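You operate a simulated robot arm through the tools that you are given. There is no shell and no other tool.

The job below is to be done with a simulated robot arm. You get a single attempt, and the scene is never put back.

JOB
Put things in order on the folding table top. At the end: the clear cup stands where the orange socks stood; the orange socks stands where the grey stock tub stood; the grey stock tub stands where the red pea can (marked "PEAS") stood; the red pea can is on the blue rusks box; whatever was shut is shut again. Leave all else as you found it, and nothing knocked over. Set down upright: pea can.

It is judged by the outcome, as a careful person would: the job done as asked, and still so three seconds after it is handed in. It fails if anything else is knocked over, pushed out of place, dropped, spilled or broken.

ROBOT AND FRAMES
A 6-joint arm with a two-finger parallel gripper, fixed in place. Base frame: the origin is at the foot of the arm, x ahead of it, y to its left, z up; the work surface is at about z = 0. Units: mm, rad, N and s.
With the tool pointing down near the work surface it reaches from about 140 to 580 mm from the base axis. Its first joint turns from -1.152 to 1.152 rad. Payload 2.1 kg.
The tool frame sits at the grasp point between the pads (the TCP): z along the fingers, y along the line on which they close. The tips reach 30 mm beyond it. The gripper opens to 94 mm. The fingers are 28 mm wide and 10 mm thick; the gripper's body (50 by 96 mm) begins 55 mm behind the TCP.
Orientation is that of the tool frame in the base frame, as a unit quaternion [x, y, z, w]. With the fingers straight down and closing along the base's y, the tool's x points along the base's -x, its y along +y and its z along -z.

CONTROLS
- The arm moves only by the tool arm_command. Its argument "commands" is a list of rows, each a list of 7 numbers: the shift along the tool's x, y, z in units of 500 mm (1.0 is 500 mm), then the turn, a rotation vector about the tool's x, y, z in units of 60 degrees (1.0 is 60 degrees), then the opening in per cent of the stroke, from 0 (shut) to 100 (fully open). In form: [[dx, dy, dz, rx, ry, rz, fingers], ...]. A call has 1 to 20 rows; each row is the pose to reach, as a shift and turn from the pose commanded when the call began, along the tool's axes at that moment. A call with a number of a shift or a turn outside -1 to 1 is refused whole. A row lasts 0.2 s, in which the tool goes at most 50 mm and 0.15 rad; a call with a longer step from one row to the next is refused whole, and so is a gripper value outside its range. Where a pose cannot be reached the arm comes as near as it can. A force on the tool above 40 N (or 10 N above the force at the start of the call, whichever is more), or a blocked arm, ends the call early, and 0.2 s more pass. The fingers move at their own pace (about 72 mm/s each) and stop on an object; they squeeze with about 27 N. The grip force told is the motor's: it shows also when the fingers shut on nothing. Time passes only in rows, and 0.2 s behind the last, so rows that repeat a pose let the fingers close. The reply holds the time, the measured pose of the TCP, the force on the tool along the base axes, the opening and the grip force, in the units named above and with some noise, with the torque about the TCP (base axes, N m) and any sound that the robot's microphone picked up, and new pictures: "pictures" is both (left out), scene, wrist or none.
- Cameras (640 x 400 px; columns grow to the right, rows downward): "scene" is fixed at [49.7, -373.4, 476.4]; the picture's right is [0.81, -0.59, 0.00], its down [-0.39, -0.54, -0.75] and it looks along [0.44, 0.60, -0.67] (base axes); focal length 270 px, centre (320, 200). "wrist" rides on the gripper at [76, 14, -102] in the tool frame; the picture's right is [-0.18, 0.98, 0.00], its down [-0.75, -0.14, -0.64] and it looks along [-0.63, -0.12, 0.77] (tool axes); focal length 243 px, centre (320, 200). There is no depth. A picture from a camera that has moved, and an enlarged one, comes with that camera's place and axes in the base frame and with its lens.
- inspect(camera, box): a new picture of the part [left, top, right, bottom] of that camera's present view, enlarged. It takes no simulated time.
- finish_job(): hands the job in; it is judged then, once.

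Nothing tells you positions but the pictures and the camera data. Unless the task says otherwise, let go and move clear before handing in.

The tools are called as name(argument=value, ...) on one line, values as JSON. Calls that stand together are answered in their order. arm_command: Moves the arm, as the interface text tells. Its arguments: {"type":"object","properties":{"commands":{"type":"array","items":{"type":"array","items":{"type":"number"}}},"pictures":{"type":"string","enum":["both","scene","wrist","none"]}},"required":["commands"]} The other tools are called the same way: inspect (camera, box) takes an enlarged picture of a part of a camera's view; finish_job () hands the job in.

At the start:

```text
t: 0.0
tool_pos: [363.8, 85.0, 265.5]
tool_rot: [0.001, 1.0, 0.001, -0.001]
force: [0.4, -0.1, 0.6]
ft_torque: [-0.01, -0.05, -0.02]
finger_gap: 94.1
grip_force: 0.0
```

scene: 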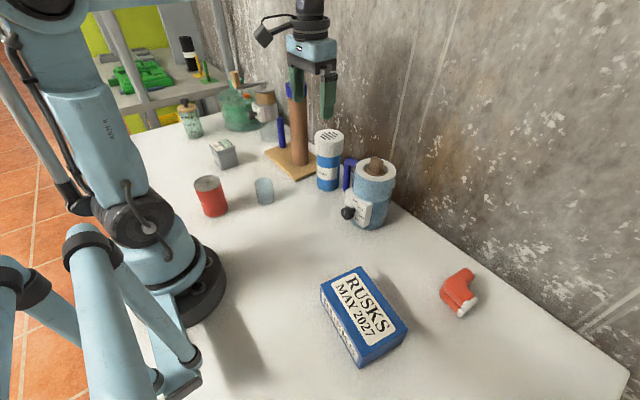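
wrist: 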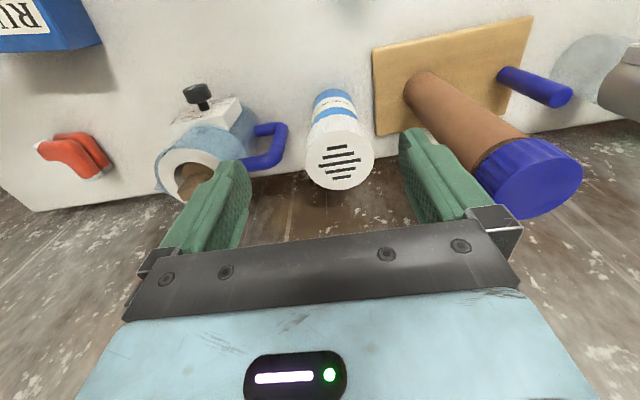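

I see a table with a red can, a clear cup, a grey cube-like tub, a rusks box, orange socks, and other items. I'll look closer before moving.

inspect(camera="scene", box=[170, 80, 290, 220])

inspect(camera="scene", box=[300, 230, 500, 380])

inspect(camera="scene", box=[240, 60, 400, 240])

inspect(camera="scene", box=[100, 20, 300, 150])

```text
2.86 times, centred on (230, 150) of scene
camera zoom: at [49.7, -373.4, 476.4], right [0.81, -0.59, 0.0], down [-0.39, -0.54, -0.75], along [0.44, 0.6, -0.67], focal length 771 px, centre (577, 343)
```

zoom: 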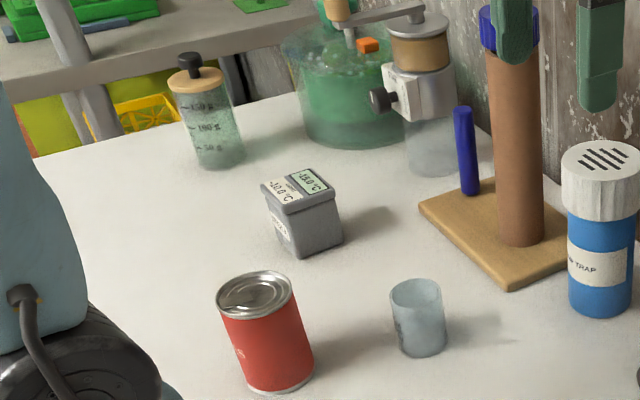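

```text
2.67 times, centred on (400, 305) of scene
camera zoom: at [49.7, -373.4, 476.4], right [0.81, -0.59, 0.0], down [-0.39, -0.54, -0.75], along [0.44, 0.6, -0.67], focal length 720 px, centre (107, -80)
```

zoom: 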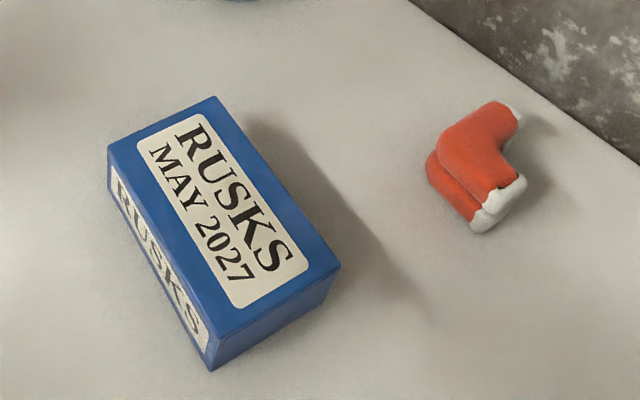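

```text
2.22 times, centred on (320, 150) of scene
camera zoom: at [49.7, -373.4, 476.4], right [0.81, -0.59, 0.0], down [-0.39, -0.54, -0.75], along [0.44, 0.6, -0.67], focal length 600 px, centre (320, 311)
```

zoom: 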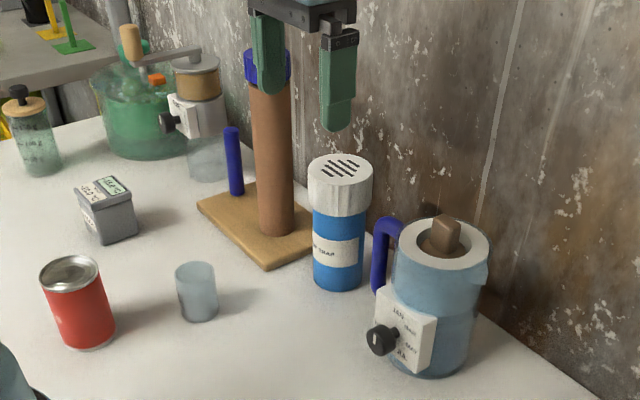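

```text
3.08 times, centred on (200, 85) of scene
camera zoom: at [49.7, -373.4, 476.4], right [0.81, -0.59, 0.0], down [-0.39, -0.54, -0.75], along [0.44, 0.6, -0.67], focal length 831 px, centre (689, 554)
```

zoom: 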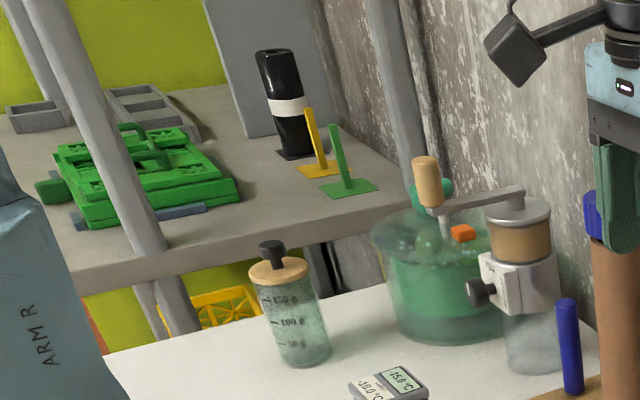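

The layout is clear: the pea can is near (127,183), the tub near (226,371), the cup near (244,136), the socks near (412,-315) and the rusks box near (234,-248). The order will be can, then tub, then socks, then cup. First I'll hover over the can and look with the wrist camera.

arm_command(commands=[[0.079, 0.033, 0, 0, 0, 0, 100], [0.158, 0.065, 0, 0, 0, 0, 100], [0.237, 0.098, 0, 0, 0, 0, 100], [0.316, 0.131, 0, 0, 0, 0, 100], [0.395, 0.163, 0, 0, 0, 0, 100], [0.474, 0.196, 0, 0, 0, 0, 100], [0.474, 0.196, 0, 0, 0, 0, 100]])

inspect(camera="scene", box=[180, 120, 290, 220])

```text
t: 1.6
tool_pos: [127.5, 182.6, 266.4]
tool_rot: [0.0, 1.0, 0.0, 0.0]
force: [0.5, 0.1, -0.5]
ft_torque: [0.02, 0.02, -0.02]
finger_gap: 94.1
grip_force: 0.0
camera wrist: at [52.8, 196.5, 368.7], right [0.18, 0.98, 0.0], down [0.75, -0.14, 0.64], along [0.63, -0.12, -0.77], focal length 243 px, centre (320, 200)
```

scene: 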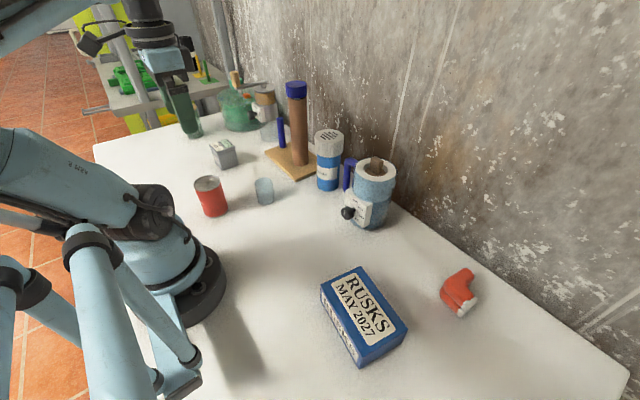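
wrist: 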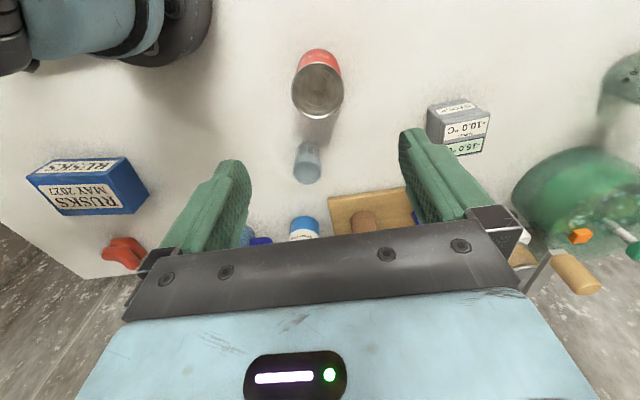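

```text
4.00 times, centred on (235, 170) of scene
camera zoom: at [49.7, -373.4, 476.4], right [0.81, -0.59, 0.0], down [-0.39, -0.54, -0.75], along [0.44, 0.6, -0.67], focal length 1080 px, centre (660, 320)
```

zoom: 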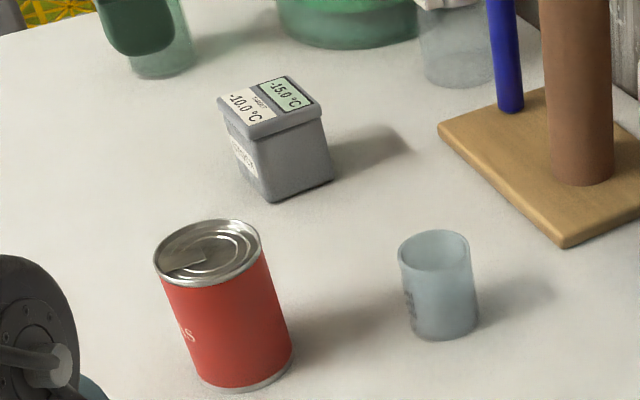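

The can is right beneath the gripper. I'll zoom in on the wrist view to get accurate positions.

inspect(camera="wrist", box=[270, 30, 370, 130])

inspect(camera="wrist", box=[400, 70, 540, 190])

inspect(camera="wrist", box=[260, 120, 360, 220])

inspect(camera="wrist", box=[10, 130, 190, 290])

```text
4.00 times, centred on (320, 80) of wrist
camera zoom: at [52.8, 196.5, 368.7], right [0.18, 0.98, 0.0], down [0.75, -0.14, 0.64], along [0.63, -0.12, -0.77], focal length 970 px, centre (320, 680)
```

zoom: 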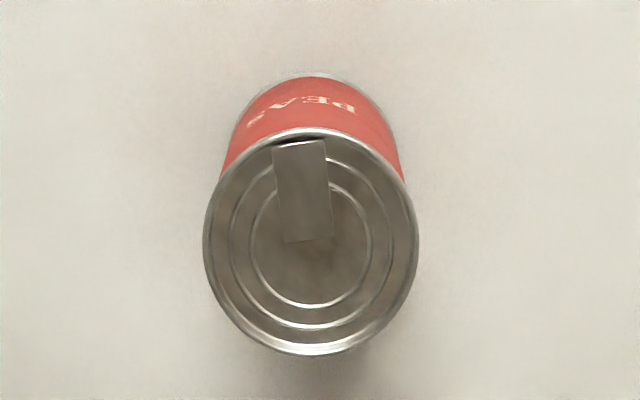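

```text
3.33 times, centred on (470, 130) of wrist
camera zoom: at [52.8, 196.5, 368.7], right [0.18, 0.98, 0.0], down [0.75, -0.14, 0.64], along [0.63, -0.12, -0.77], focal length 809 px, centre (-180, 433)
```

zoom: 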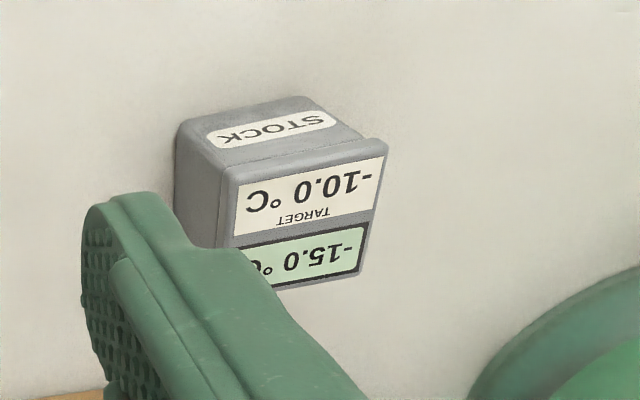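

```text
4.00 times, centred on (310, 170) of wrist
camera zoom: at [52.8, 196.5, 368.7], right [0.18, 0.98, 0.0], down [0.75, -0.14, 0.64], along [0.63, -0.12, -0.77], focal length 970 px, centre (360, 320)
```

zoom: 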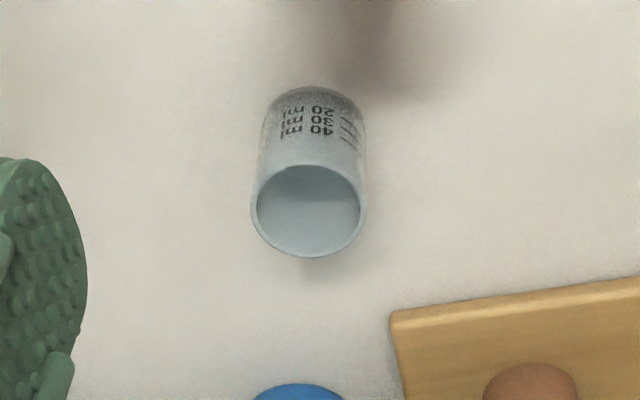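

```text
2.50 times, centred on (100, 210) of wrist
camera zoom: at [52.8, 196.5, 368.7], right [0.18, 0.98, 0.0], down [0.75, -0.14, 0.64], along [0.63, -0.12, -0.77], focal length 606 px, centre (870, 175)
```

zoom: 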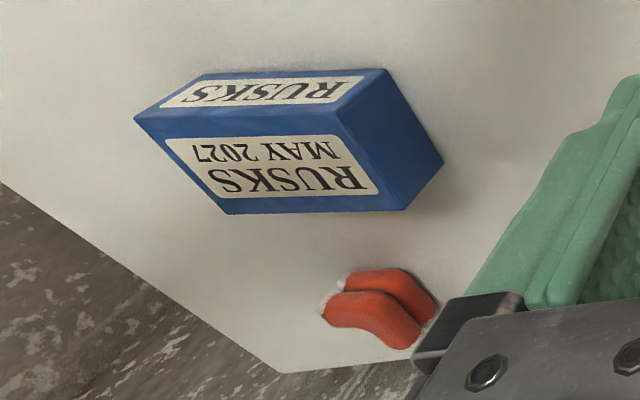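

The can top centre works out at about (130,181) with a diameter near 62 mm, so I'll lower the open gripper around it.

arm_command(commands=[[-0.005, -0.003, 0.08, 0, 0, 0, 100], [-0.005, -0.003, 0.16, 0, 0, 0, 100], [-0.005, -0.003, 0.24, 0, 0, 0, 100], [-0.005, -0.003, 0.32, 0, 0, 0, 100], [-0.005, -0.003, 0.38, 0, 0, 0, 100], [-0.005, -0.003, 0.43, 0, 0, 0, 100], [-0.005, -0.003, 0.436, 0, 0, 0, 100]])

```text
t: 3.2
tool_pos: [130.8, 181.6, 48.4]
tool_rot: [-0.001, 1.0, 0.0, 0.0]
force: [-0.4, 0.8, -1.1]
ft_torque: [0.04, 0.0, -0.01]
finger_gap: 93.8
grip_force: 0.1
camera wrist: at [55.0, 195.0, 150.6], right [0.18, 0.98, 0.0], down [0.75, -0.14, 0.64], along [0.63, -0.12, -0.77], focal length 243 px, centre (320, 200)
```

scene: 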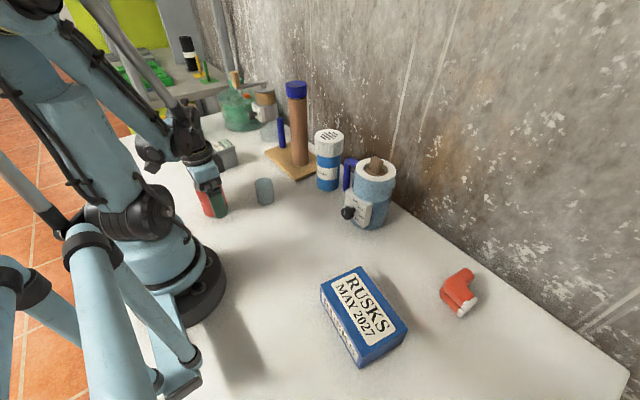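
wrist: 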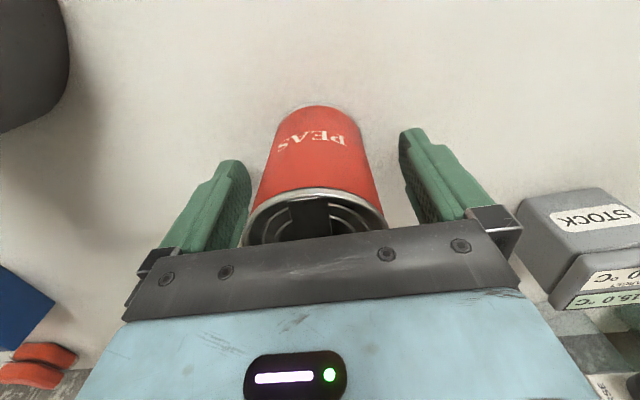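

The can sits centred between the fingers, so I'll close on it.

arm_command(commands=[[0, 0, 0, 0, 0, 0, 0], [0, 0, 0, 0, 0, 0, 0], [0, 0, 0, 0, 0, 0, 0], [0, 0, 0, 0, 0, 0, 0]], pictures="wrist")

```text
t: 4.2
tool_pos: [129.6, 181.6, 48.9]
tool_rot: [0.0, 1.0, 0.0, 0.0]
force: [-0.7, 0.4, -0.4]
ft_torque: [-0.03, -0.03, 0.02]
finger_gap: 57.1
grip_force: 26.9
camera wrist: at [55.1, 195.0, 150.8], right [0.18, 0.98, 0.0], down [0.75, -0.14, 0.64], along [0.63, -0.12, -0.77], focal length 243 px, centre (320, 200)
```

wrist: 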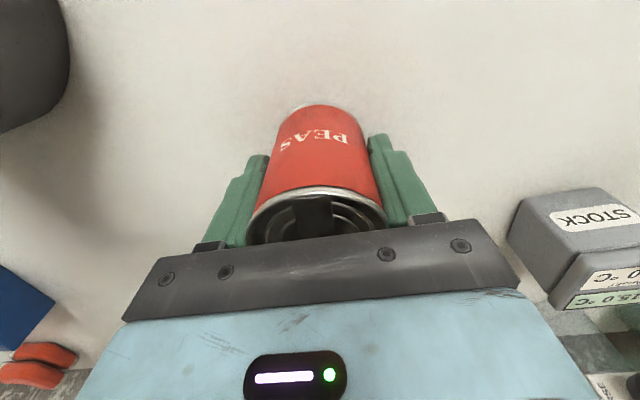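

The can is gripped with a 57 mm gap. Before moving it, I'll measure the rusks box and socks precisely from the scene camera.

inspect(camera="scene", box=[310, 255, 420, 375])

inspect(camera="scene", box=[425, 255, 495, 330])

```text
3.33 times, centred on (365, 315) of scene
camera zoom: at [49.7, -373.4, 476.4], right [0.81, -0.59, 0.0], down [-0.39, -0.54, -0.75], along [0.44, 0.6, -0.67], focal length 900 px, centre (170, -183)
```

zoom: 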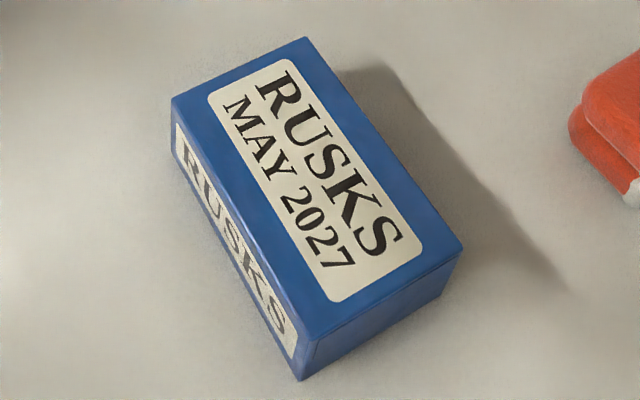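

```text
5.33 times, centred on (460, 292) of scene
camera zoom: at [49.7, -373.4, 476.4], right [0.81, -0.59, 0.0], down [-0.39, -0.54, -0.75], along [0.44, 0.6, -0.67], focal length 1440 px, centre (-427, -293)
```

zoom: 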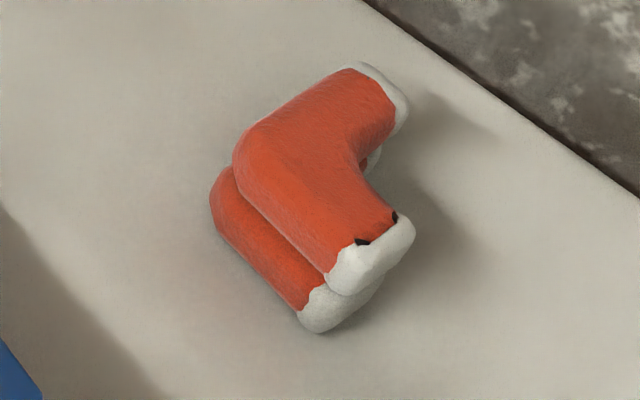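

The box top measures about 84×130 mm, centred near (230,-241) at a height of about 51 mm. I'll lift the can and carry it high over to there.

arm_command(commands=[[0, 0, -0.06, 0, 0, 0, 0], [0, 0, -0.15, 0, 0, 0, 0], [0, 0, -0.24, 0, 0, 0, 0], [0, 0, -0.33, 0, 0, 0, 0], [-0.036, -0.073, -0.34, 0, 0, 0, 0], [-0.072, -0.145, -0.34, 0, 0, 0, 0], [-0.108, -0.218, -0.34, 0, 0, 0, 0], [-0.144, -0.29, -0.34, 0, 0, 0, 0], [-0.18, -0.363, -0.34, 0, 0, 0, 0], [-0.184, -0.443, -0.34, 0, 0, 0, 0], [-0.188, -0.523, -0.34, 0, 0, 0, 0], [-0.192, -0.603, -0.34, 0, 0, 0, 0], [-0.196, -0.683, -0.34, 0, 0, 0, 0], [-0.198, -0.763, -0.34, 0, 0, 0, 0], [-0.2, -0.82, -0.34, 0, 0, 0, 0], [-0.2, -0.845, -0.34, 0, 0, 0, 0], [-0.2, -0.845, -0.34, 0, 0, 0, 0]])

inspect(camera="wrist", box=[220, 20, 460, 220])

```text
t: 7.8
tool_pos: [228.3, -240.9, 219.1]
tool_rot: [0.001, 1.0, 0.0, 0.0]
force: [0.9, -0.2, -0.8]
ft_torque: [-0.02, 0.0, -0.01]
finger_gap: 56.4
grip_force: 26.8
camera wrist: at [154.7, -227.4, 320.5], right [0.18, 0.98, 0.0], down [0.75, -0.14, 0.64], along [0.63, -0.12, -0.77], focal length 243 px, centre (320, 200)
```

scene: 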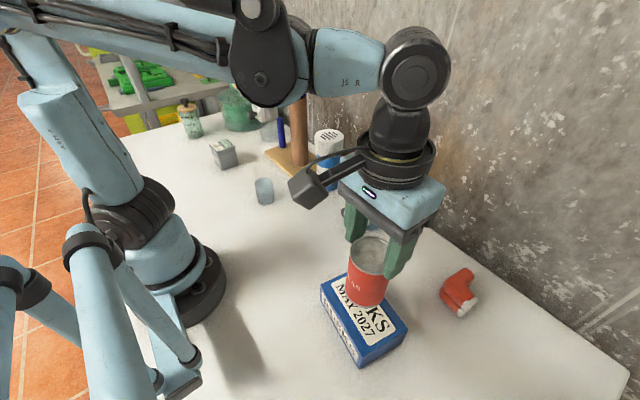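
wrist: 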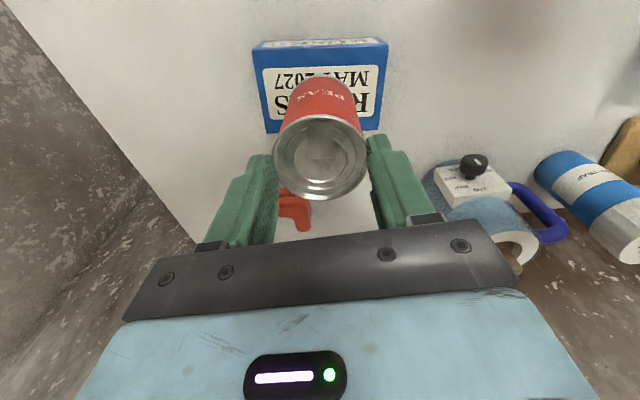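

```text
2.00 times, centred on (340, 120) of wrist
camera zoom: at [154.7, -227.4, 320.5], right [0.18, 0.98, 0.0], down [0.75, -0.14, 0.64], along [0.63, -0.12, -0.77], focal length 485 px, centre (280, 360)
```

zoom: 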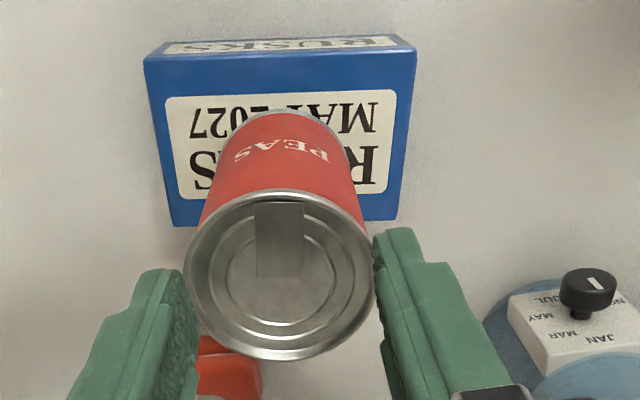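

The box position checks out from both cameras and the can is centred above it. I'll lower it to just above the box top.

arm_command(commands=[[-0.002, 0, 0.06, 0, 0, 0, 0], [-0.002, 0, 0.12, 0, 0, 0, 0], [-0.002, 0, 0.17, 0, 0, 0, 0], [-0.002, 0, 0.2, 0, 0, 0, 0], [-0.002, 0, 0.216, 0, 0, 0, 0], [-0.002, 0, 0.224, 0, 0, 0, 0], [-0.002, 0, 0.224, 0, 0, 0, 0]])

inspect(camera="scene", box=[300, 220, 440, 380])

```text
t: 8.6
tool_pos: [231.0, -240.3, 149.3]
tool_rot: [0.0, 1.0, 0.003, 0.0]
force: [-0.7, 0.9, 25.5]
ft_torque: [0.56, -0.07, -0.01]
finger_gap: 56.6
grip_force: 27.0
stopped in row 3: the force on the tool passed its limit at 119 N (the readings are from after the stop); the commanded pose is now the measured one
camera wrist: at [156.2, -227.5, 251.5], right [0.18, 0.98, 0.01], down [0.75, -0.15, 0.64], along [0.63, -0.11, -0.77], focal length 243 px, centre (320, 200)
```

scene: 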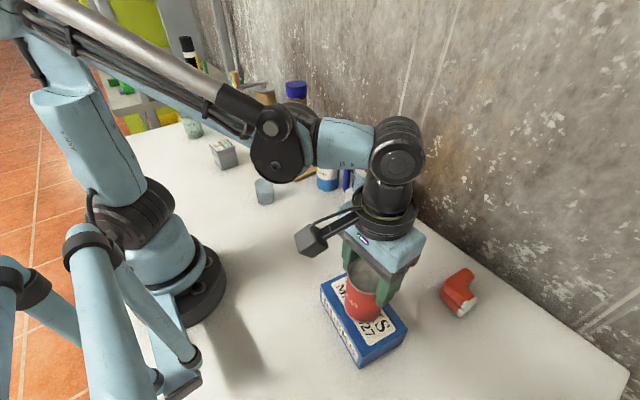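
wrist: 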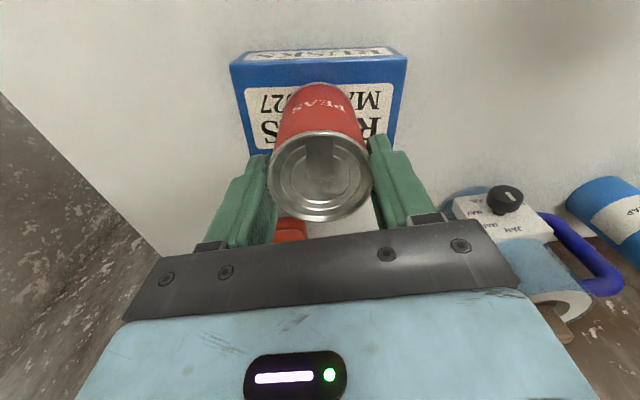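

```text
2.50 times, centred on (370, 300) of scene
camera zoom: at [49.6, -373.3, 476.5], right [0.81, -0.59, 0.0], down [-0.39, -0.54, -0.75], along [0.44, 0.6, -0.67], focal length 675 px, centre (195, -50)
```

zoom: 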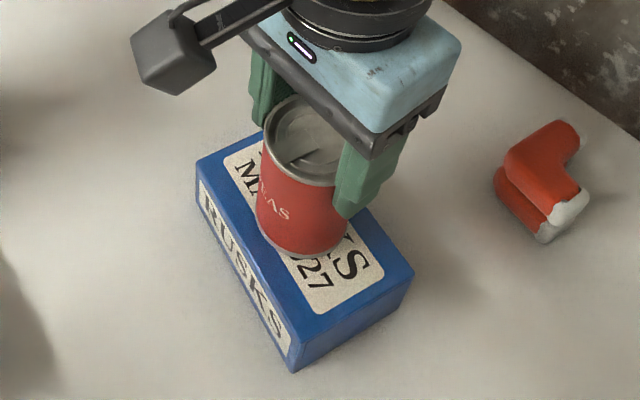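

The can met the box top early. It had slipped down in the grip while being carried, but it now appears to be standing on the box. I'll hold still, read the force and look closely before letting go.

arm_command(commands=[[0, 0, -0.001, 0, 0, 0, 0]], pictures="none")

inspect(camera="scene", box=[325, 235, 415, 315])

inspect(camera="wrist", box=[220, 40, 420, 240])

```text
t: 8.9
tool_pos: [230.6, -239.8, 150.1]
tool_rot: [0.0, 1.0, 0.003, -0.001]
force: [-0.9, 0.4, 23.9]
ft_torque: [0.56, -0.1, -0.01]
finger_gap: 56.5
grip_force: 26.9
```

```text
5.00 times, centred on (370, 275) of scene
camera zoom: at [49.6, -373.3, 476.5], right [0.81, -0.59, 0.0], down [-0.39, -0.54, -0.75], along [0.44, 0.6, -0.67], focal length 1350 px, centre (70, -175)
```

zoom: 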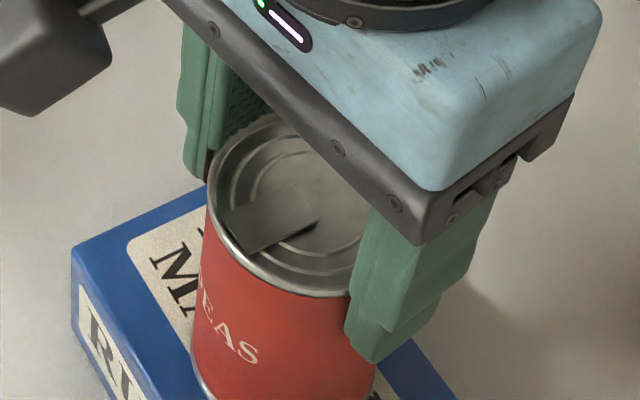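

```text
2.00 times, centred on (320, 140) of wrist
camera zoom: at [156.0, -227.3, 251.4], right [0.18, 0.98, 0.01], down [0.75, -0.14, 0.64], along [0.63, -0.11, -0.77], focal length 485 px, centre (320, 320)
```

zoom: 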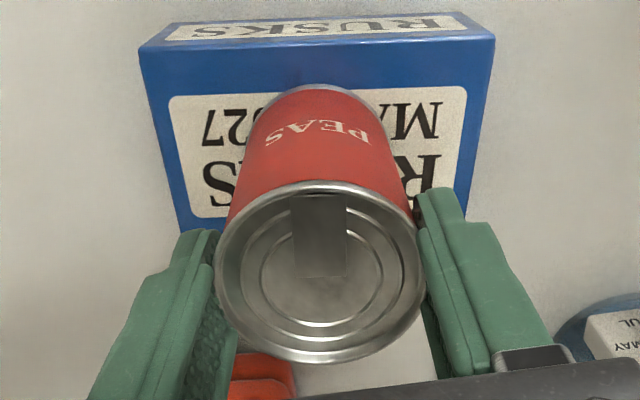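

The can is upright on the box but still pressed down with about 24 N. I'll ease the arm up a little to unload it before opening.

arm_command(commands=[[0, 0, -0.003, 0, 0, 0, 0], [0, 0, -0.006, 0, 0, 0, 0], [0, 0, -0.008, 0, 0, 0, 0]], pictures="none")

```text
t: 9.8
tool_pos: [230.9, -241.2, 152.9]
tool_rot: [0.0, 1.0, 0.003, -0.001]
force: [-0.7, -0.7, -0.8]
ft_torque: [-0.03, 0.0, -0.04]
finger_gap: 56.5
grip_force: 27.4
```

arm_command(commands=[[0, 0, 0.002, 0, 0, 0, 0], [0, 0, 0.002, 0, 0, 0, 0]], pictures="none")

```text
t: 10.3
tool_pos: [230.4, -240.3, 151.0]
tool_rot: [0.0, 1.0, 0.002, -0.001]
force: [0.1, 0.4, -0.6]
ft_torque: [-0.01, 0.01, 0.03]
finger_gap: 56.4
grip_force: 27.4
```

arm_command(commands=[[0, 0, 0.001, 0, 0, 0, 0], [0, 0, 0.002, 0, 0, 0, 0], [0, 0, 0.003, 0, 0, 0, 0]], pictures="none")

```text
t: 11.2
tool_pos: [230.2, -240.4, 149.8]
tool_rot: [0.001, 1.0, 0.002, -0.001]
force: [0.0, 0.0, -0.2]
ft_torque: [-0.02, -0.01, 0.01]
finger_gap: 56.4
grip_force: 27.2
```

arm_command(commands=[[0, 0, 0.001, 0, 0, 0, 0], [0, 0, 0.002, 0, 0, 0, 0], [0, 0, 0.003, 0, 0, 0, 0]], pictures="wrist")

```text
t: 11.9
tool_pos: [230.6, -240.1, 149.3]
tool_rot: [0.0, 1.0, 0.002, -0.001]
force: [-2.4, -0.8, 30.4]
ft_torque: [0.48, -0.05, 0.03]
finger_gap: 56.4
grip_force: 26.8
camera wrist: at [156.4, -227.5, 251.6], right [0.18, 0.98, 0.01], down [0.75, -0.15, 0.64], along [0.63, -0.11, -0.77], focal length 243 px, centre (320, 200)
```

wrist: 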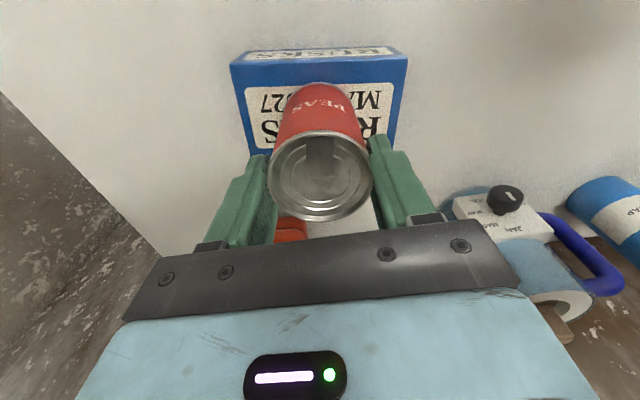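

Contact is at a TCP height of about 149.6 mm, and it is stiff. I'll back off half a millimetre and release the can.

arm_command(commands=[[0, 0, -0.001, 0, 0, 0, 0], [0, 0, -0.001, 0, 0, 0, 0], [0, 0, -0.001, 0, 0, 0, 65], [0, 0, -0.001, 0, 0, 0, 75], [0, 0, -0.001, 0, 0, 0, 100], [0, 0, -0.001, 0, 0, 0, 100]])

inspect(camera="scene", box=[310, 230, 430, 370])

```text
t: 13.3
tool_pos: [230.4, -240.3, 148.0]
tool_rot: [0.0, 1.0, 0.004, -0.001]
force: [-0.3, -0.3, 0.7]
ft_torque: [0.03, -0.02, 0.0]
finger_gap: 94.2
grip_force: 0.0
camera wrist: at [156.2, -227.4, 251.4], right [0.18, 0.98, 0.01], down [0.75, -0.14, 0.64], along [0.63, -0.11, -0.77], focal length 243 px, centre (320, 200)
```

scene: 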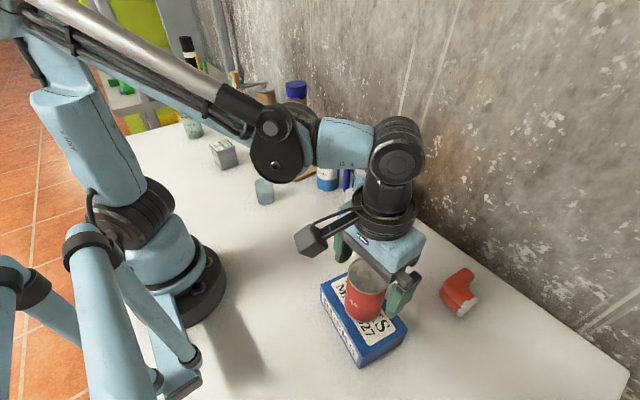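
wrist: 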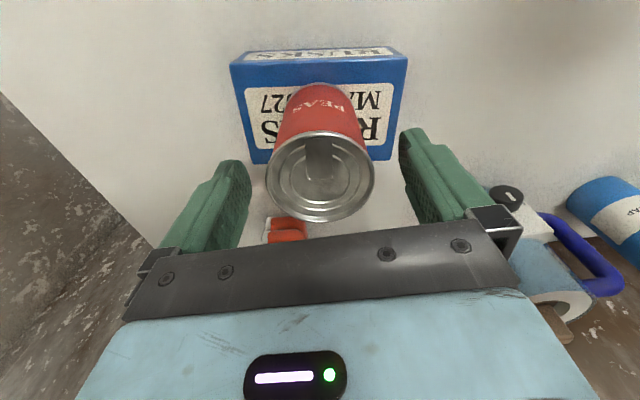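

```text
2.86 times, centred on (370, 300) of scene
camera zoom: at [49.7, -373.4, 476.4], right [0.81, -0.59, 0.0], down [-0.39, -0.54, -0.75], along [0.44, 0.6, -0.67], focal length 771 px, centre (177, -86)
```

zoom: 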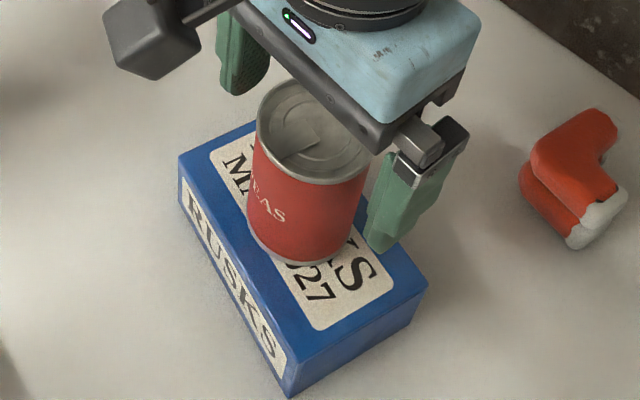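

The can stands upright on the rusks box. I'll rise straight up clear of it, then swing back towards the tub.

arm_command(commands=[[0, 0, -0.03, 0, 0, 0, 100], [0, 0, -0.08, 0, 0, 0, 100], [0, 0, -0.15, 0.0057, 0, 0, 100], [0, 0, -0.22, 0.0057, 0, 0, 100], [-0.04, 0.07, -0.23, 0.0057, 0, 0, 100], [-0.08, 0.15, -0.23, 0.0057, 0, 0, 100], [-0.11, 0.23, -0.23, 0.0057, 0, 0, 100], [-0.12, 0.32, -0.23, 0.0057, 0, 0, 100], [-0.12, 0.41, -0.23, 0.0057, 0, 0, 100], [-0.12, 0.5, -0.23, 0.0057, 0, 0, 100], [-0.11, 0.59, -0.23, 0.0057, 0, 0, 100], [-0.09, 0.68, -0.23, 0.0057, 0, 0, 100], [-0.07, 0.77, -0.23, 0.0057, 0, 0, 100], [-0.04, 0.86, -0.23, 0.0057, 0, 0, 100], [0, 0.94, -0.23, 0.0057, 0, 0, 100]], pictures="scene")

inspect(camera="scene", box=[310, 230, 430, 370])

```text
t: 16.6
tool_pos: [229.6, 229.4, 269.7]
tool_rot: [0.002, 1.0, 0.0, 0.0]
force: [-1.0, -0.6, 0.5]
ft_torque: [0.0, 0.01, 0.03]
finger_gap: 93.8
grip_force: 0.0
```

scene: 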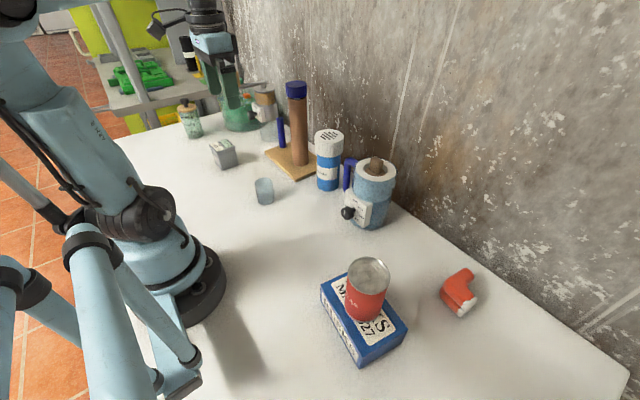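

```text
2.86 times, centred on (370, 300) of scene
camera zoom: at [49.7, -373.4, 476.4], right [0.81, -0.59, 0.0], down [-0.39, -0.54, -0.75], along [0.44, 0.6, -0.67], focal length 771 px, centre (177, -86)
```

zoom: 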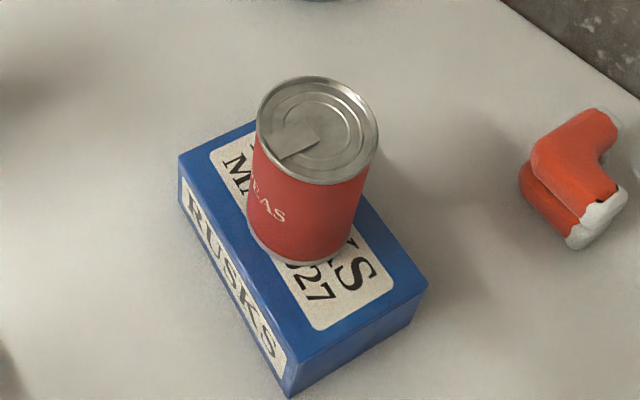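

The can is upright on the box and the box hasn't moved. Next I'll hover above the tub and look.

arm_command(commands=[[0, 0.06, 0, 0, 0, 0, 100], [0, 0.14, 0, 0, 0, 0, 100], [0, 0.21, 0, 0, 0, 0, 100], [0, 0.262, 0, 0, 0, 0, 100], [0, 0.262, 0, 0, 0, 0, 100]])

inspect(camera="wrist", box=[230, 20, 410, 170])

inspect(camera="scene", box=[195, 125, 255, 180])

```text
t: 17.8
tool_pos: [229.4, 360.8, 268.2]
tool_rot: [0.0, 1.0, 0.0, -0.001]
force: [0.3, 0.8, -0.4]
ft_torque: [-0.03, 0.03, 0.02]
finger_gap: 94.1
grip_force: 0.1
camera wrist: at [155.7, 374.2, 370.3], right [0.18, 0.98, 0.0], down [0.75, -0.14, 0.64], along [0.63, -0.12, -0.77], focal length 243 px, centre (320, 200)
```

scene: 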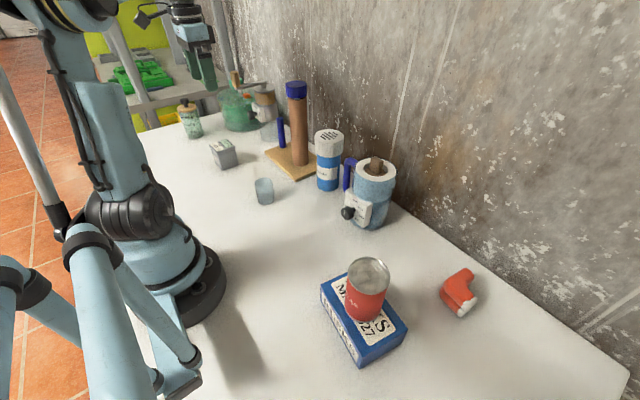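
wrist: 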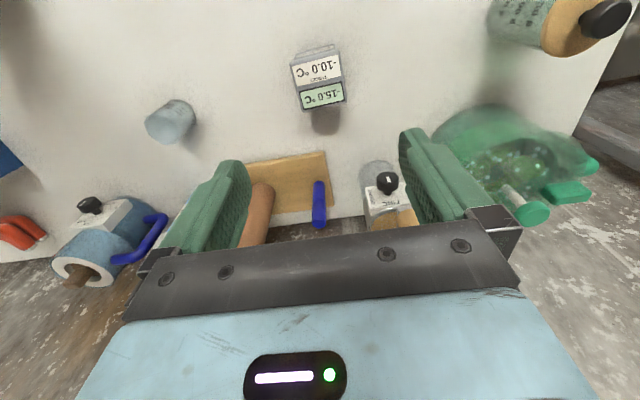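

```text
2.67 times, centred on (320, 95) of wrist
camera zoom: at [155.7, 374.2, 370.3], right [0.18, 0.98, 0.0], down [0.75, -0.14, 0.64], along [0.63, -0.12, -0.77], focal length 647 px, centre (320, 480)
```

zoom: 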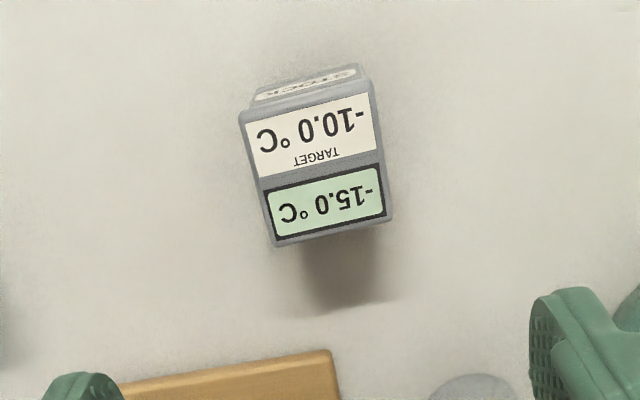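

```text
7.27 times, centred on (225, 152) of scene
camera zoom: at [49.7, -373.4, 476.4], right [0.81, -0.59, 0.0], down [-0.39, -0.54, -0.75], along [0.44, 0.6, -0.67], focal length 1964 px, centre (1011, 546)
```

zoom: 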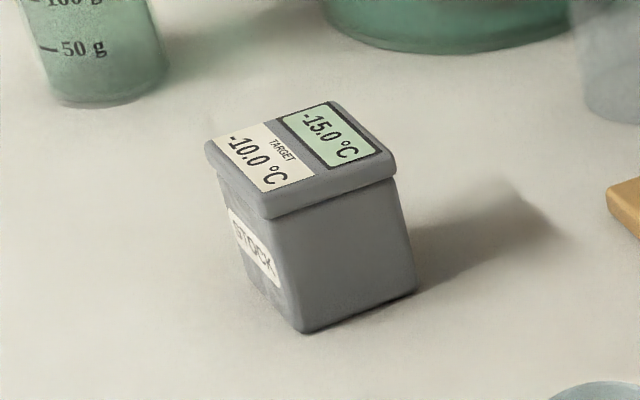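

The tub is centred near (233,360), about 58 mm square and 55 mm tall, turned about 2°. I'll lower the open gripper around it.

arm_command(commands=[[-0.006, 0, 0.05, 0, 0, -0.033, 100], [-0.006, 0, 0.13, 0, 0, -0.033, 100], [-0.006, 0, 0.21, 0, 0, -0.033, 100], [-0.006, 0, 0.29, 0, 0, -0.033, 100], [-0.006, 0, 0.36, 0, 0, -0.033, 100], [-0.006, 0, 0.42, 0, 0, -0.033, 100], [-0.006, 0, 0.45, 0, 0, -0.033, 100], [-0.006, 0, 0.456, 0, 0, -0.033, 100]])

inspect(camera="wrist", box=[200, 80, 460, 260])

```text
t: 19.6
tool_pos: [233.0, 360.5, 38.1]
tool_rot: [-0.017, 1.0, 0.001, -0.001]
force: [0.4, 1.3, -1.0]
ft_torque: [-0.02, -0.02, 0.01]
finger_gap: 94.1
grip_force: 0.0
camera wrist: at [158.2, 370.5, 140.7], right [0.15, 0.99, 0.0], down [0.76, -0.12, 0.64], along [0.63, -0.1, -0.77], focal length 243 px, centre (320, 200)
```

scene: 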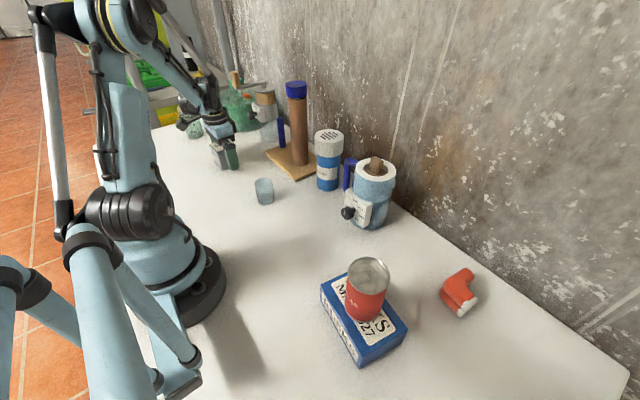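
wrist: 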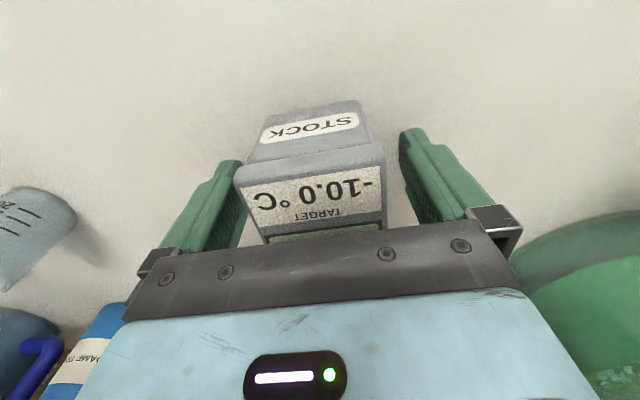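

```text
2.22 times, centred on (330, 170) of wrist
camera zoom: at [158.2, 370.5, 140.7], right [0.15, 0.99, 0.0], down [0.76, -0.12, 0.64], along [0.63, -0.1, -0.77], focal length 539 px, centre (298, 267)
```

zoom: 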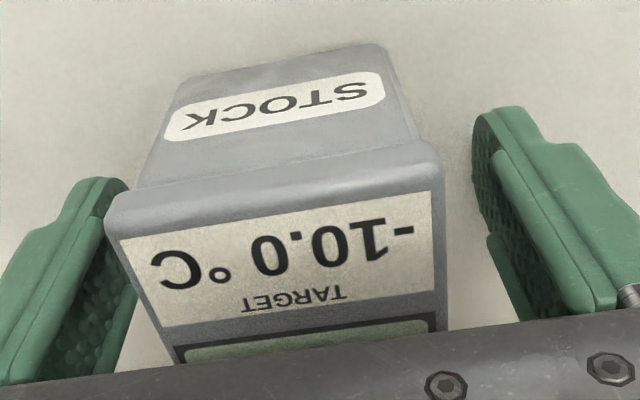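

The gripper is aligned but about 2.5 mm off in y. I'll shift it over, close, and check the grip before lifting.

arm_command(commands=[[0, -0.005, 0, 0, 0, 0, 100], [0, -0.005, 0, 0, 0, 0, 60], [0, -0.005, 0, 0, 0, 0, 0], [0, -0.005, 0, 0, 0, 0, 0], [0, -0.005, 0, 0, 0, 0, 0]], pictures="none")

inspect(camera="wrist", box=[200, 80, 460, 260])

```text
t: 20.8
tool_pos: [234.3, 357.2, 39.3]
tool_rot: [-0.017, 1.0, 0.001, -0.001]
force: [0.1, 0.7, 0.0]
ft_torque: [-0.01, 0.01, 0.0]
finger_gap: 59.7
grip_force: 26.6
```

```text
2.22 times, centred on (330, 170) of wrist
camera zoom: at [158.6, 368.1, 141.0], right [0.15, 0.99, 0.0], down [0.76, -0.12, 0.64], along [0.63, -0.1, -0.77], focal length 539 px, centre (298, 267)
```

zoom: 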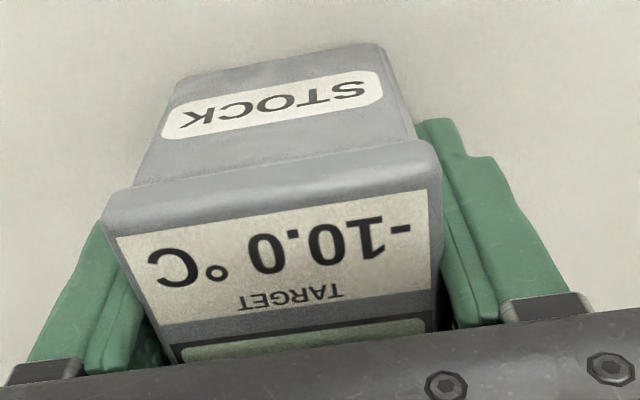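

The grip is on at 59.7 mm, across the lid width. I'll lift a few millimetres slowly and check for slip or lid separation.

arm_command(commands=[[0, 0, -0.003, 0, 0, 0, 0], [0, 0, -0.008, 0, 0, 0, 0], [0, 0, -0.014, 0, 0, 0, 0], [0, 0, -0.02, 0, 0, 0, 0], [0, 0, -0.026, 0, 0, 0, 0], [0, 0, -0.03, 0, 0, 0, 0]], pictures="none")

inspect(camera="wrist", box=[200, 80, 460, 260])

inspect(camera="scene", box=[180, 100, 270, 180])

```text
t: 22.1
tool_pos: [233.6, 356.6, 54.3]
tool_rot: [-0.017, 1.0, 0.001, -0.001]
force: [-1.0, 0.4, -1.3]
ft_torque: [0.01, -0.02, 0.0]
finger_gap: 59.7
grip_force: 27.1
```

```text
2.22 times, centred on (330, 170) of wrist
camera zoom: at [158.7, 368.2, 156.5], right [0.15, 0.99, 0.0], down [0.76, -0.12, 0.64], along [0.63, -0.1, -0.77], focal length 539 px, centre (298, 267)
```

zoom: 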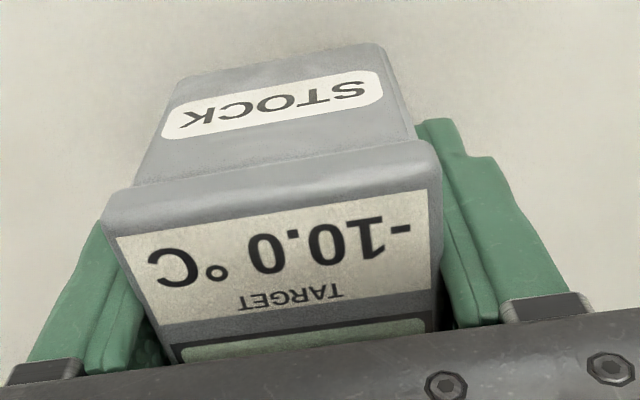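

```text
5.00 times, centred on (225, 140) of scene
camera zoom: at [49.7, -373.4, 476.4], right [0.81, -0.59, 0.0], down [-0.39, -0.54, -0.75], along [0.44, 0.6, -0.67], focal length 1350 px, centre (795, 500)
```

zoom: 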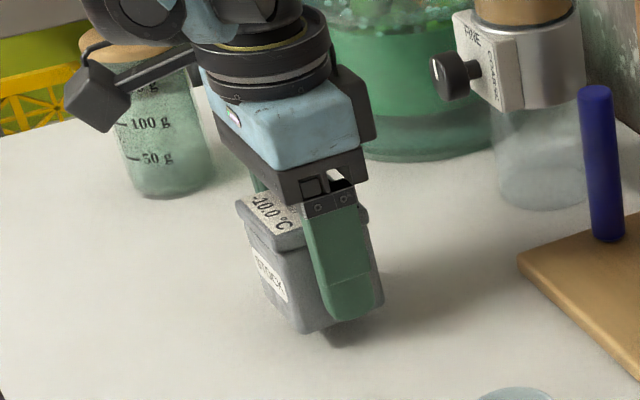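

The tub lifts as one piece with no slip. I'll carry it gently to the can's old spot at (131,182).

arm_command(commands=[[0, 0, -0.01, 0, 0, 0, 0], [0, 0, -0.03, 0, 0, 0, 0], [0, 0, -0.055, 0, 0, 0, 0], [0, 0, -0.075, 0, 0, 0, 0], [0.008, -0.013, -0.085, 0, 0, 0, 0], [0.024, -0.038, -0.09, 0, 0, 0, 0], [0.046, -0.073, -0.09, 0, 0, 0, 0], [0.072, -0.113, -0.09, 0, 0, 0, 0], [0.098, -0.154, -0.09, 0, 0, 0, 0], [0.124, -0.195, -0.09, 0, 0, 0, 0], [0.15, -0.236, -0.09, 0, 0, 0, 0], [0.174, -0.275, -0.09, 0, 0, 0, 0], [0.194, -0.307, -0.09, 0, 0, 0, 0], [0.208, -0.328, -0.09, 0, 0, 0, 0], [0.215, -0.339, -0.09, 0, 0, 0, 0], [0.217, -0.343, -0.09, 0, 0, 0, 0]])

inspect(camera="wrist", box=[200, 80, 460, 260])

```text
t: 25.6
tool_pos: [131.2, 182.3, 98.7]
tool_rot: [-0.017, 1.0, 0.001, 0.0]
force: [0.3, -0.3, -1.3]
ft_torque: [0.03, -0.03, 0.0]
finger_gap: 59.9
grip_force: 27.2
camera wrist: at [56.1, 193.2, 201.3], right [0.15, 0.99, 0.0], down [0.76, -0.12, 0.64], along [0.63, -0.1, -0.77], focal length 243 px, centre (320, 200)
```

scene: 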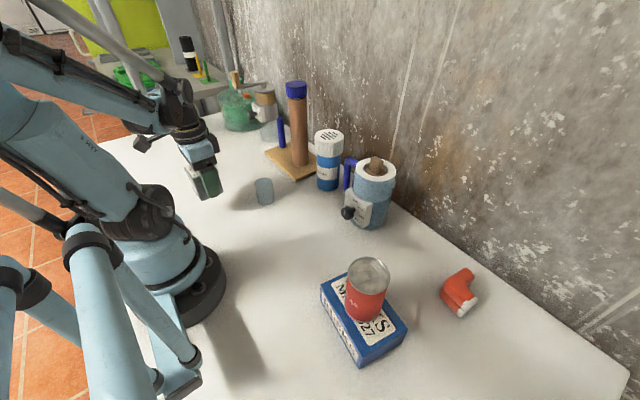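
wrist: 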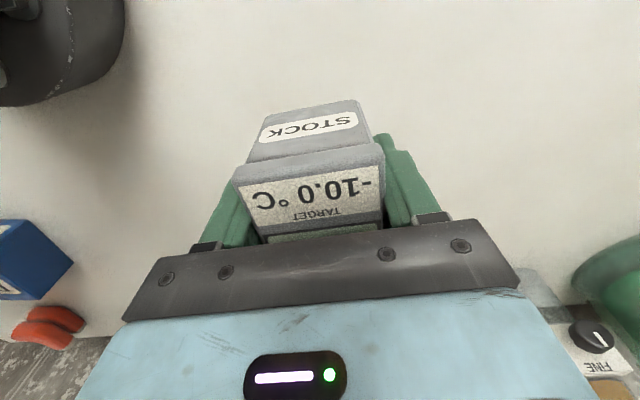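

```text
2.22 times, centred on (330, 170) of wrist
camera zoom: at [56.1, 193.2, 201.3], right [0.15, 0.99, 0.0], down [0.76, -0.12, 0.64], along [0.63, -0.1, -0.77], focal length 539 px, centre (298, 267)
```

zoom: 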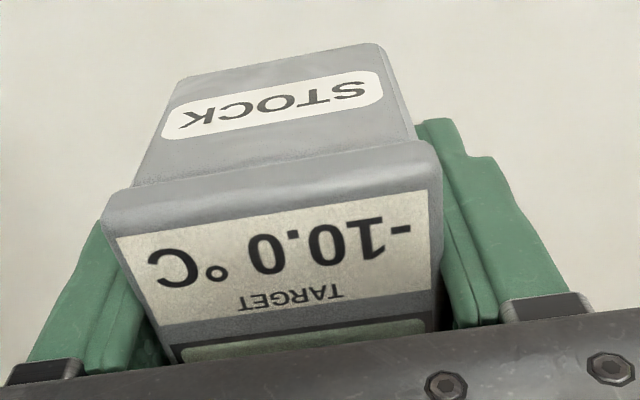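

There was no slip. I'll lower the tub the same distance it was raised and release it.

arm_command(commands=[[0, 0, 0.01, 0, 0, 0, 0], [0, 0, 0.035, 0, 0, 0, 0], [0, 0, 0.06, 0, 0, 0, 0], [0, 0, 0.082, 0, 0, 0, 0], [0, 0, 0.098, 0, 0, 0, 0], [0, 0, 0.108, 0, 0, 0, 0], [0, 0, 0.114, 0, 0, 0, 0], [0, 0, 0.118, 0, 0, 0, 0], [0, 0, 0.119, 0, 0, 0, 0], [0, 0, 0.119, 0, 0, 0, 0]])

```text
t: 27.8
tool_pos: [131.5, 182.4, 40.5]
tool_rot: [-0.018, 1.0, -0.001, 0.0]
force: [0.2, 0.2, -1.6]
ft_torque: [-0.04, -0.02, 0.01]
finger_gap: 59.9
grip_force: 27.2
camera wrist: at [56.1, 193.1, 141.6], right [0.15, 0.99, 0.0], down [0.76, -0.12, 0.64], along [0.63, -0.1, -0.77], focal length 243 px, centre (320, 200)
```

scene: 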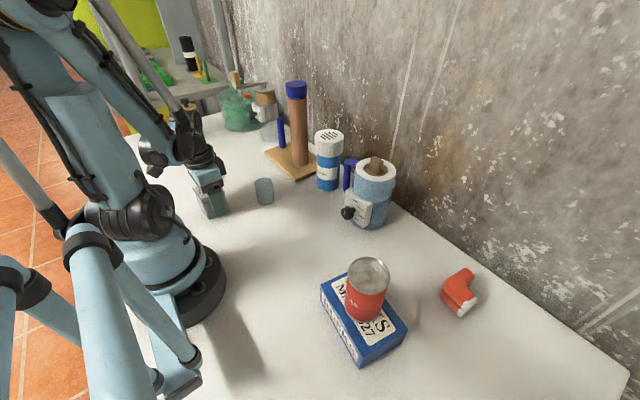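
wrist: 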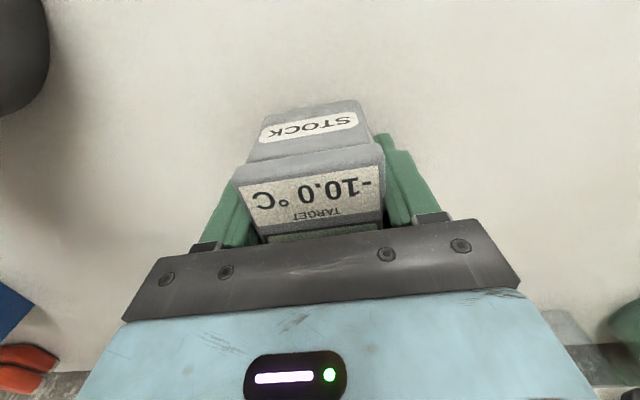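

arm_command(commands=[[0, 0, 0.001, 0, 0, 0, 0], [0, 0, 0.002, 0, 0, 0, 0]], pictures="none")

```text
t: 28.4
tool_pos: [130.4, 182.3, 38.4]
tool_rot: [-0.018, 1.0, 0.0, -0.002]
force: [0.7, -0.1, -0.4]
ft_torque: [-0.02, 0.0, 0.03]
finger_gap: 60.0
grip_force: 26.9
```

arm_command(commands=[[0, 0, 0.001, 0, 0, 0, 0], [0, 0, 0.002, 0, 0, 0, 0]], pictures="none")

```text
t: 28.9
tool_pos: [130.6, 182.8, 37.7]
tool_rot: [-0.017, 1.0, 0.0, -0.001]
force: [-2.1, -1.0, 21.7]
ft_torque: [-0.03, -0.01, 0.04]
finger_gap: 59.9
grip_force: 27.3
```

Firm contact with the table. I'll back off a hair and open.

arm_command(commands=[[0, 0, -0.001, 0, 0, 0, 0], [0, 0, -0.001, 0, 0, 0, 68], [0, 0, -0.001, 0, 0, 0, 80], [0, 0, -0.001, 0, 0, 0, 100], [0, 0, -0.001, 0, 0, 0, 100]])

```text
t: 30.1
tool_pos: [130.4, 181.5, 37.5]
tool_rot: [-0.018, 1.0, 0.0, 0.0]
force: [-0.4, -0.6, -0.6]
ft_torque: [0.0, 0.02, -0.01]
finger_gap: 94.0
grip_force: 0.0
camera wrist: at [56.1, 193.4, 140.4], right [0.15, 0.99, 0.0], down [0.76, -0.12, 0.64], along [0.63, -0.1, -0.77], focal length 243 px, centre (320, 200)
```

scene: 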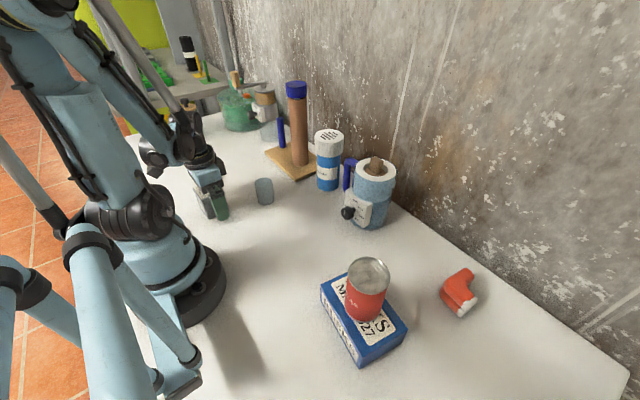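
wrist: 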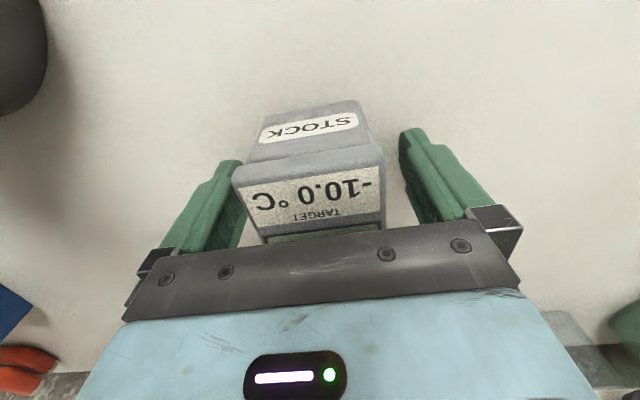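

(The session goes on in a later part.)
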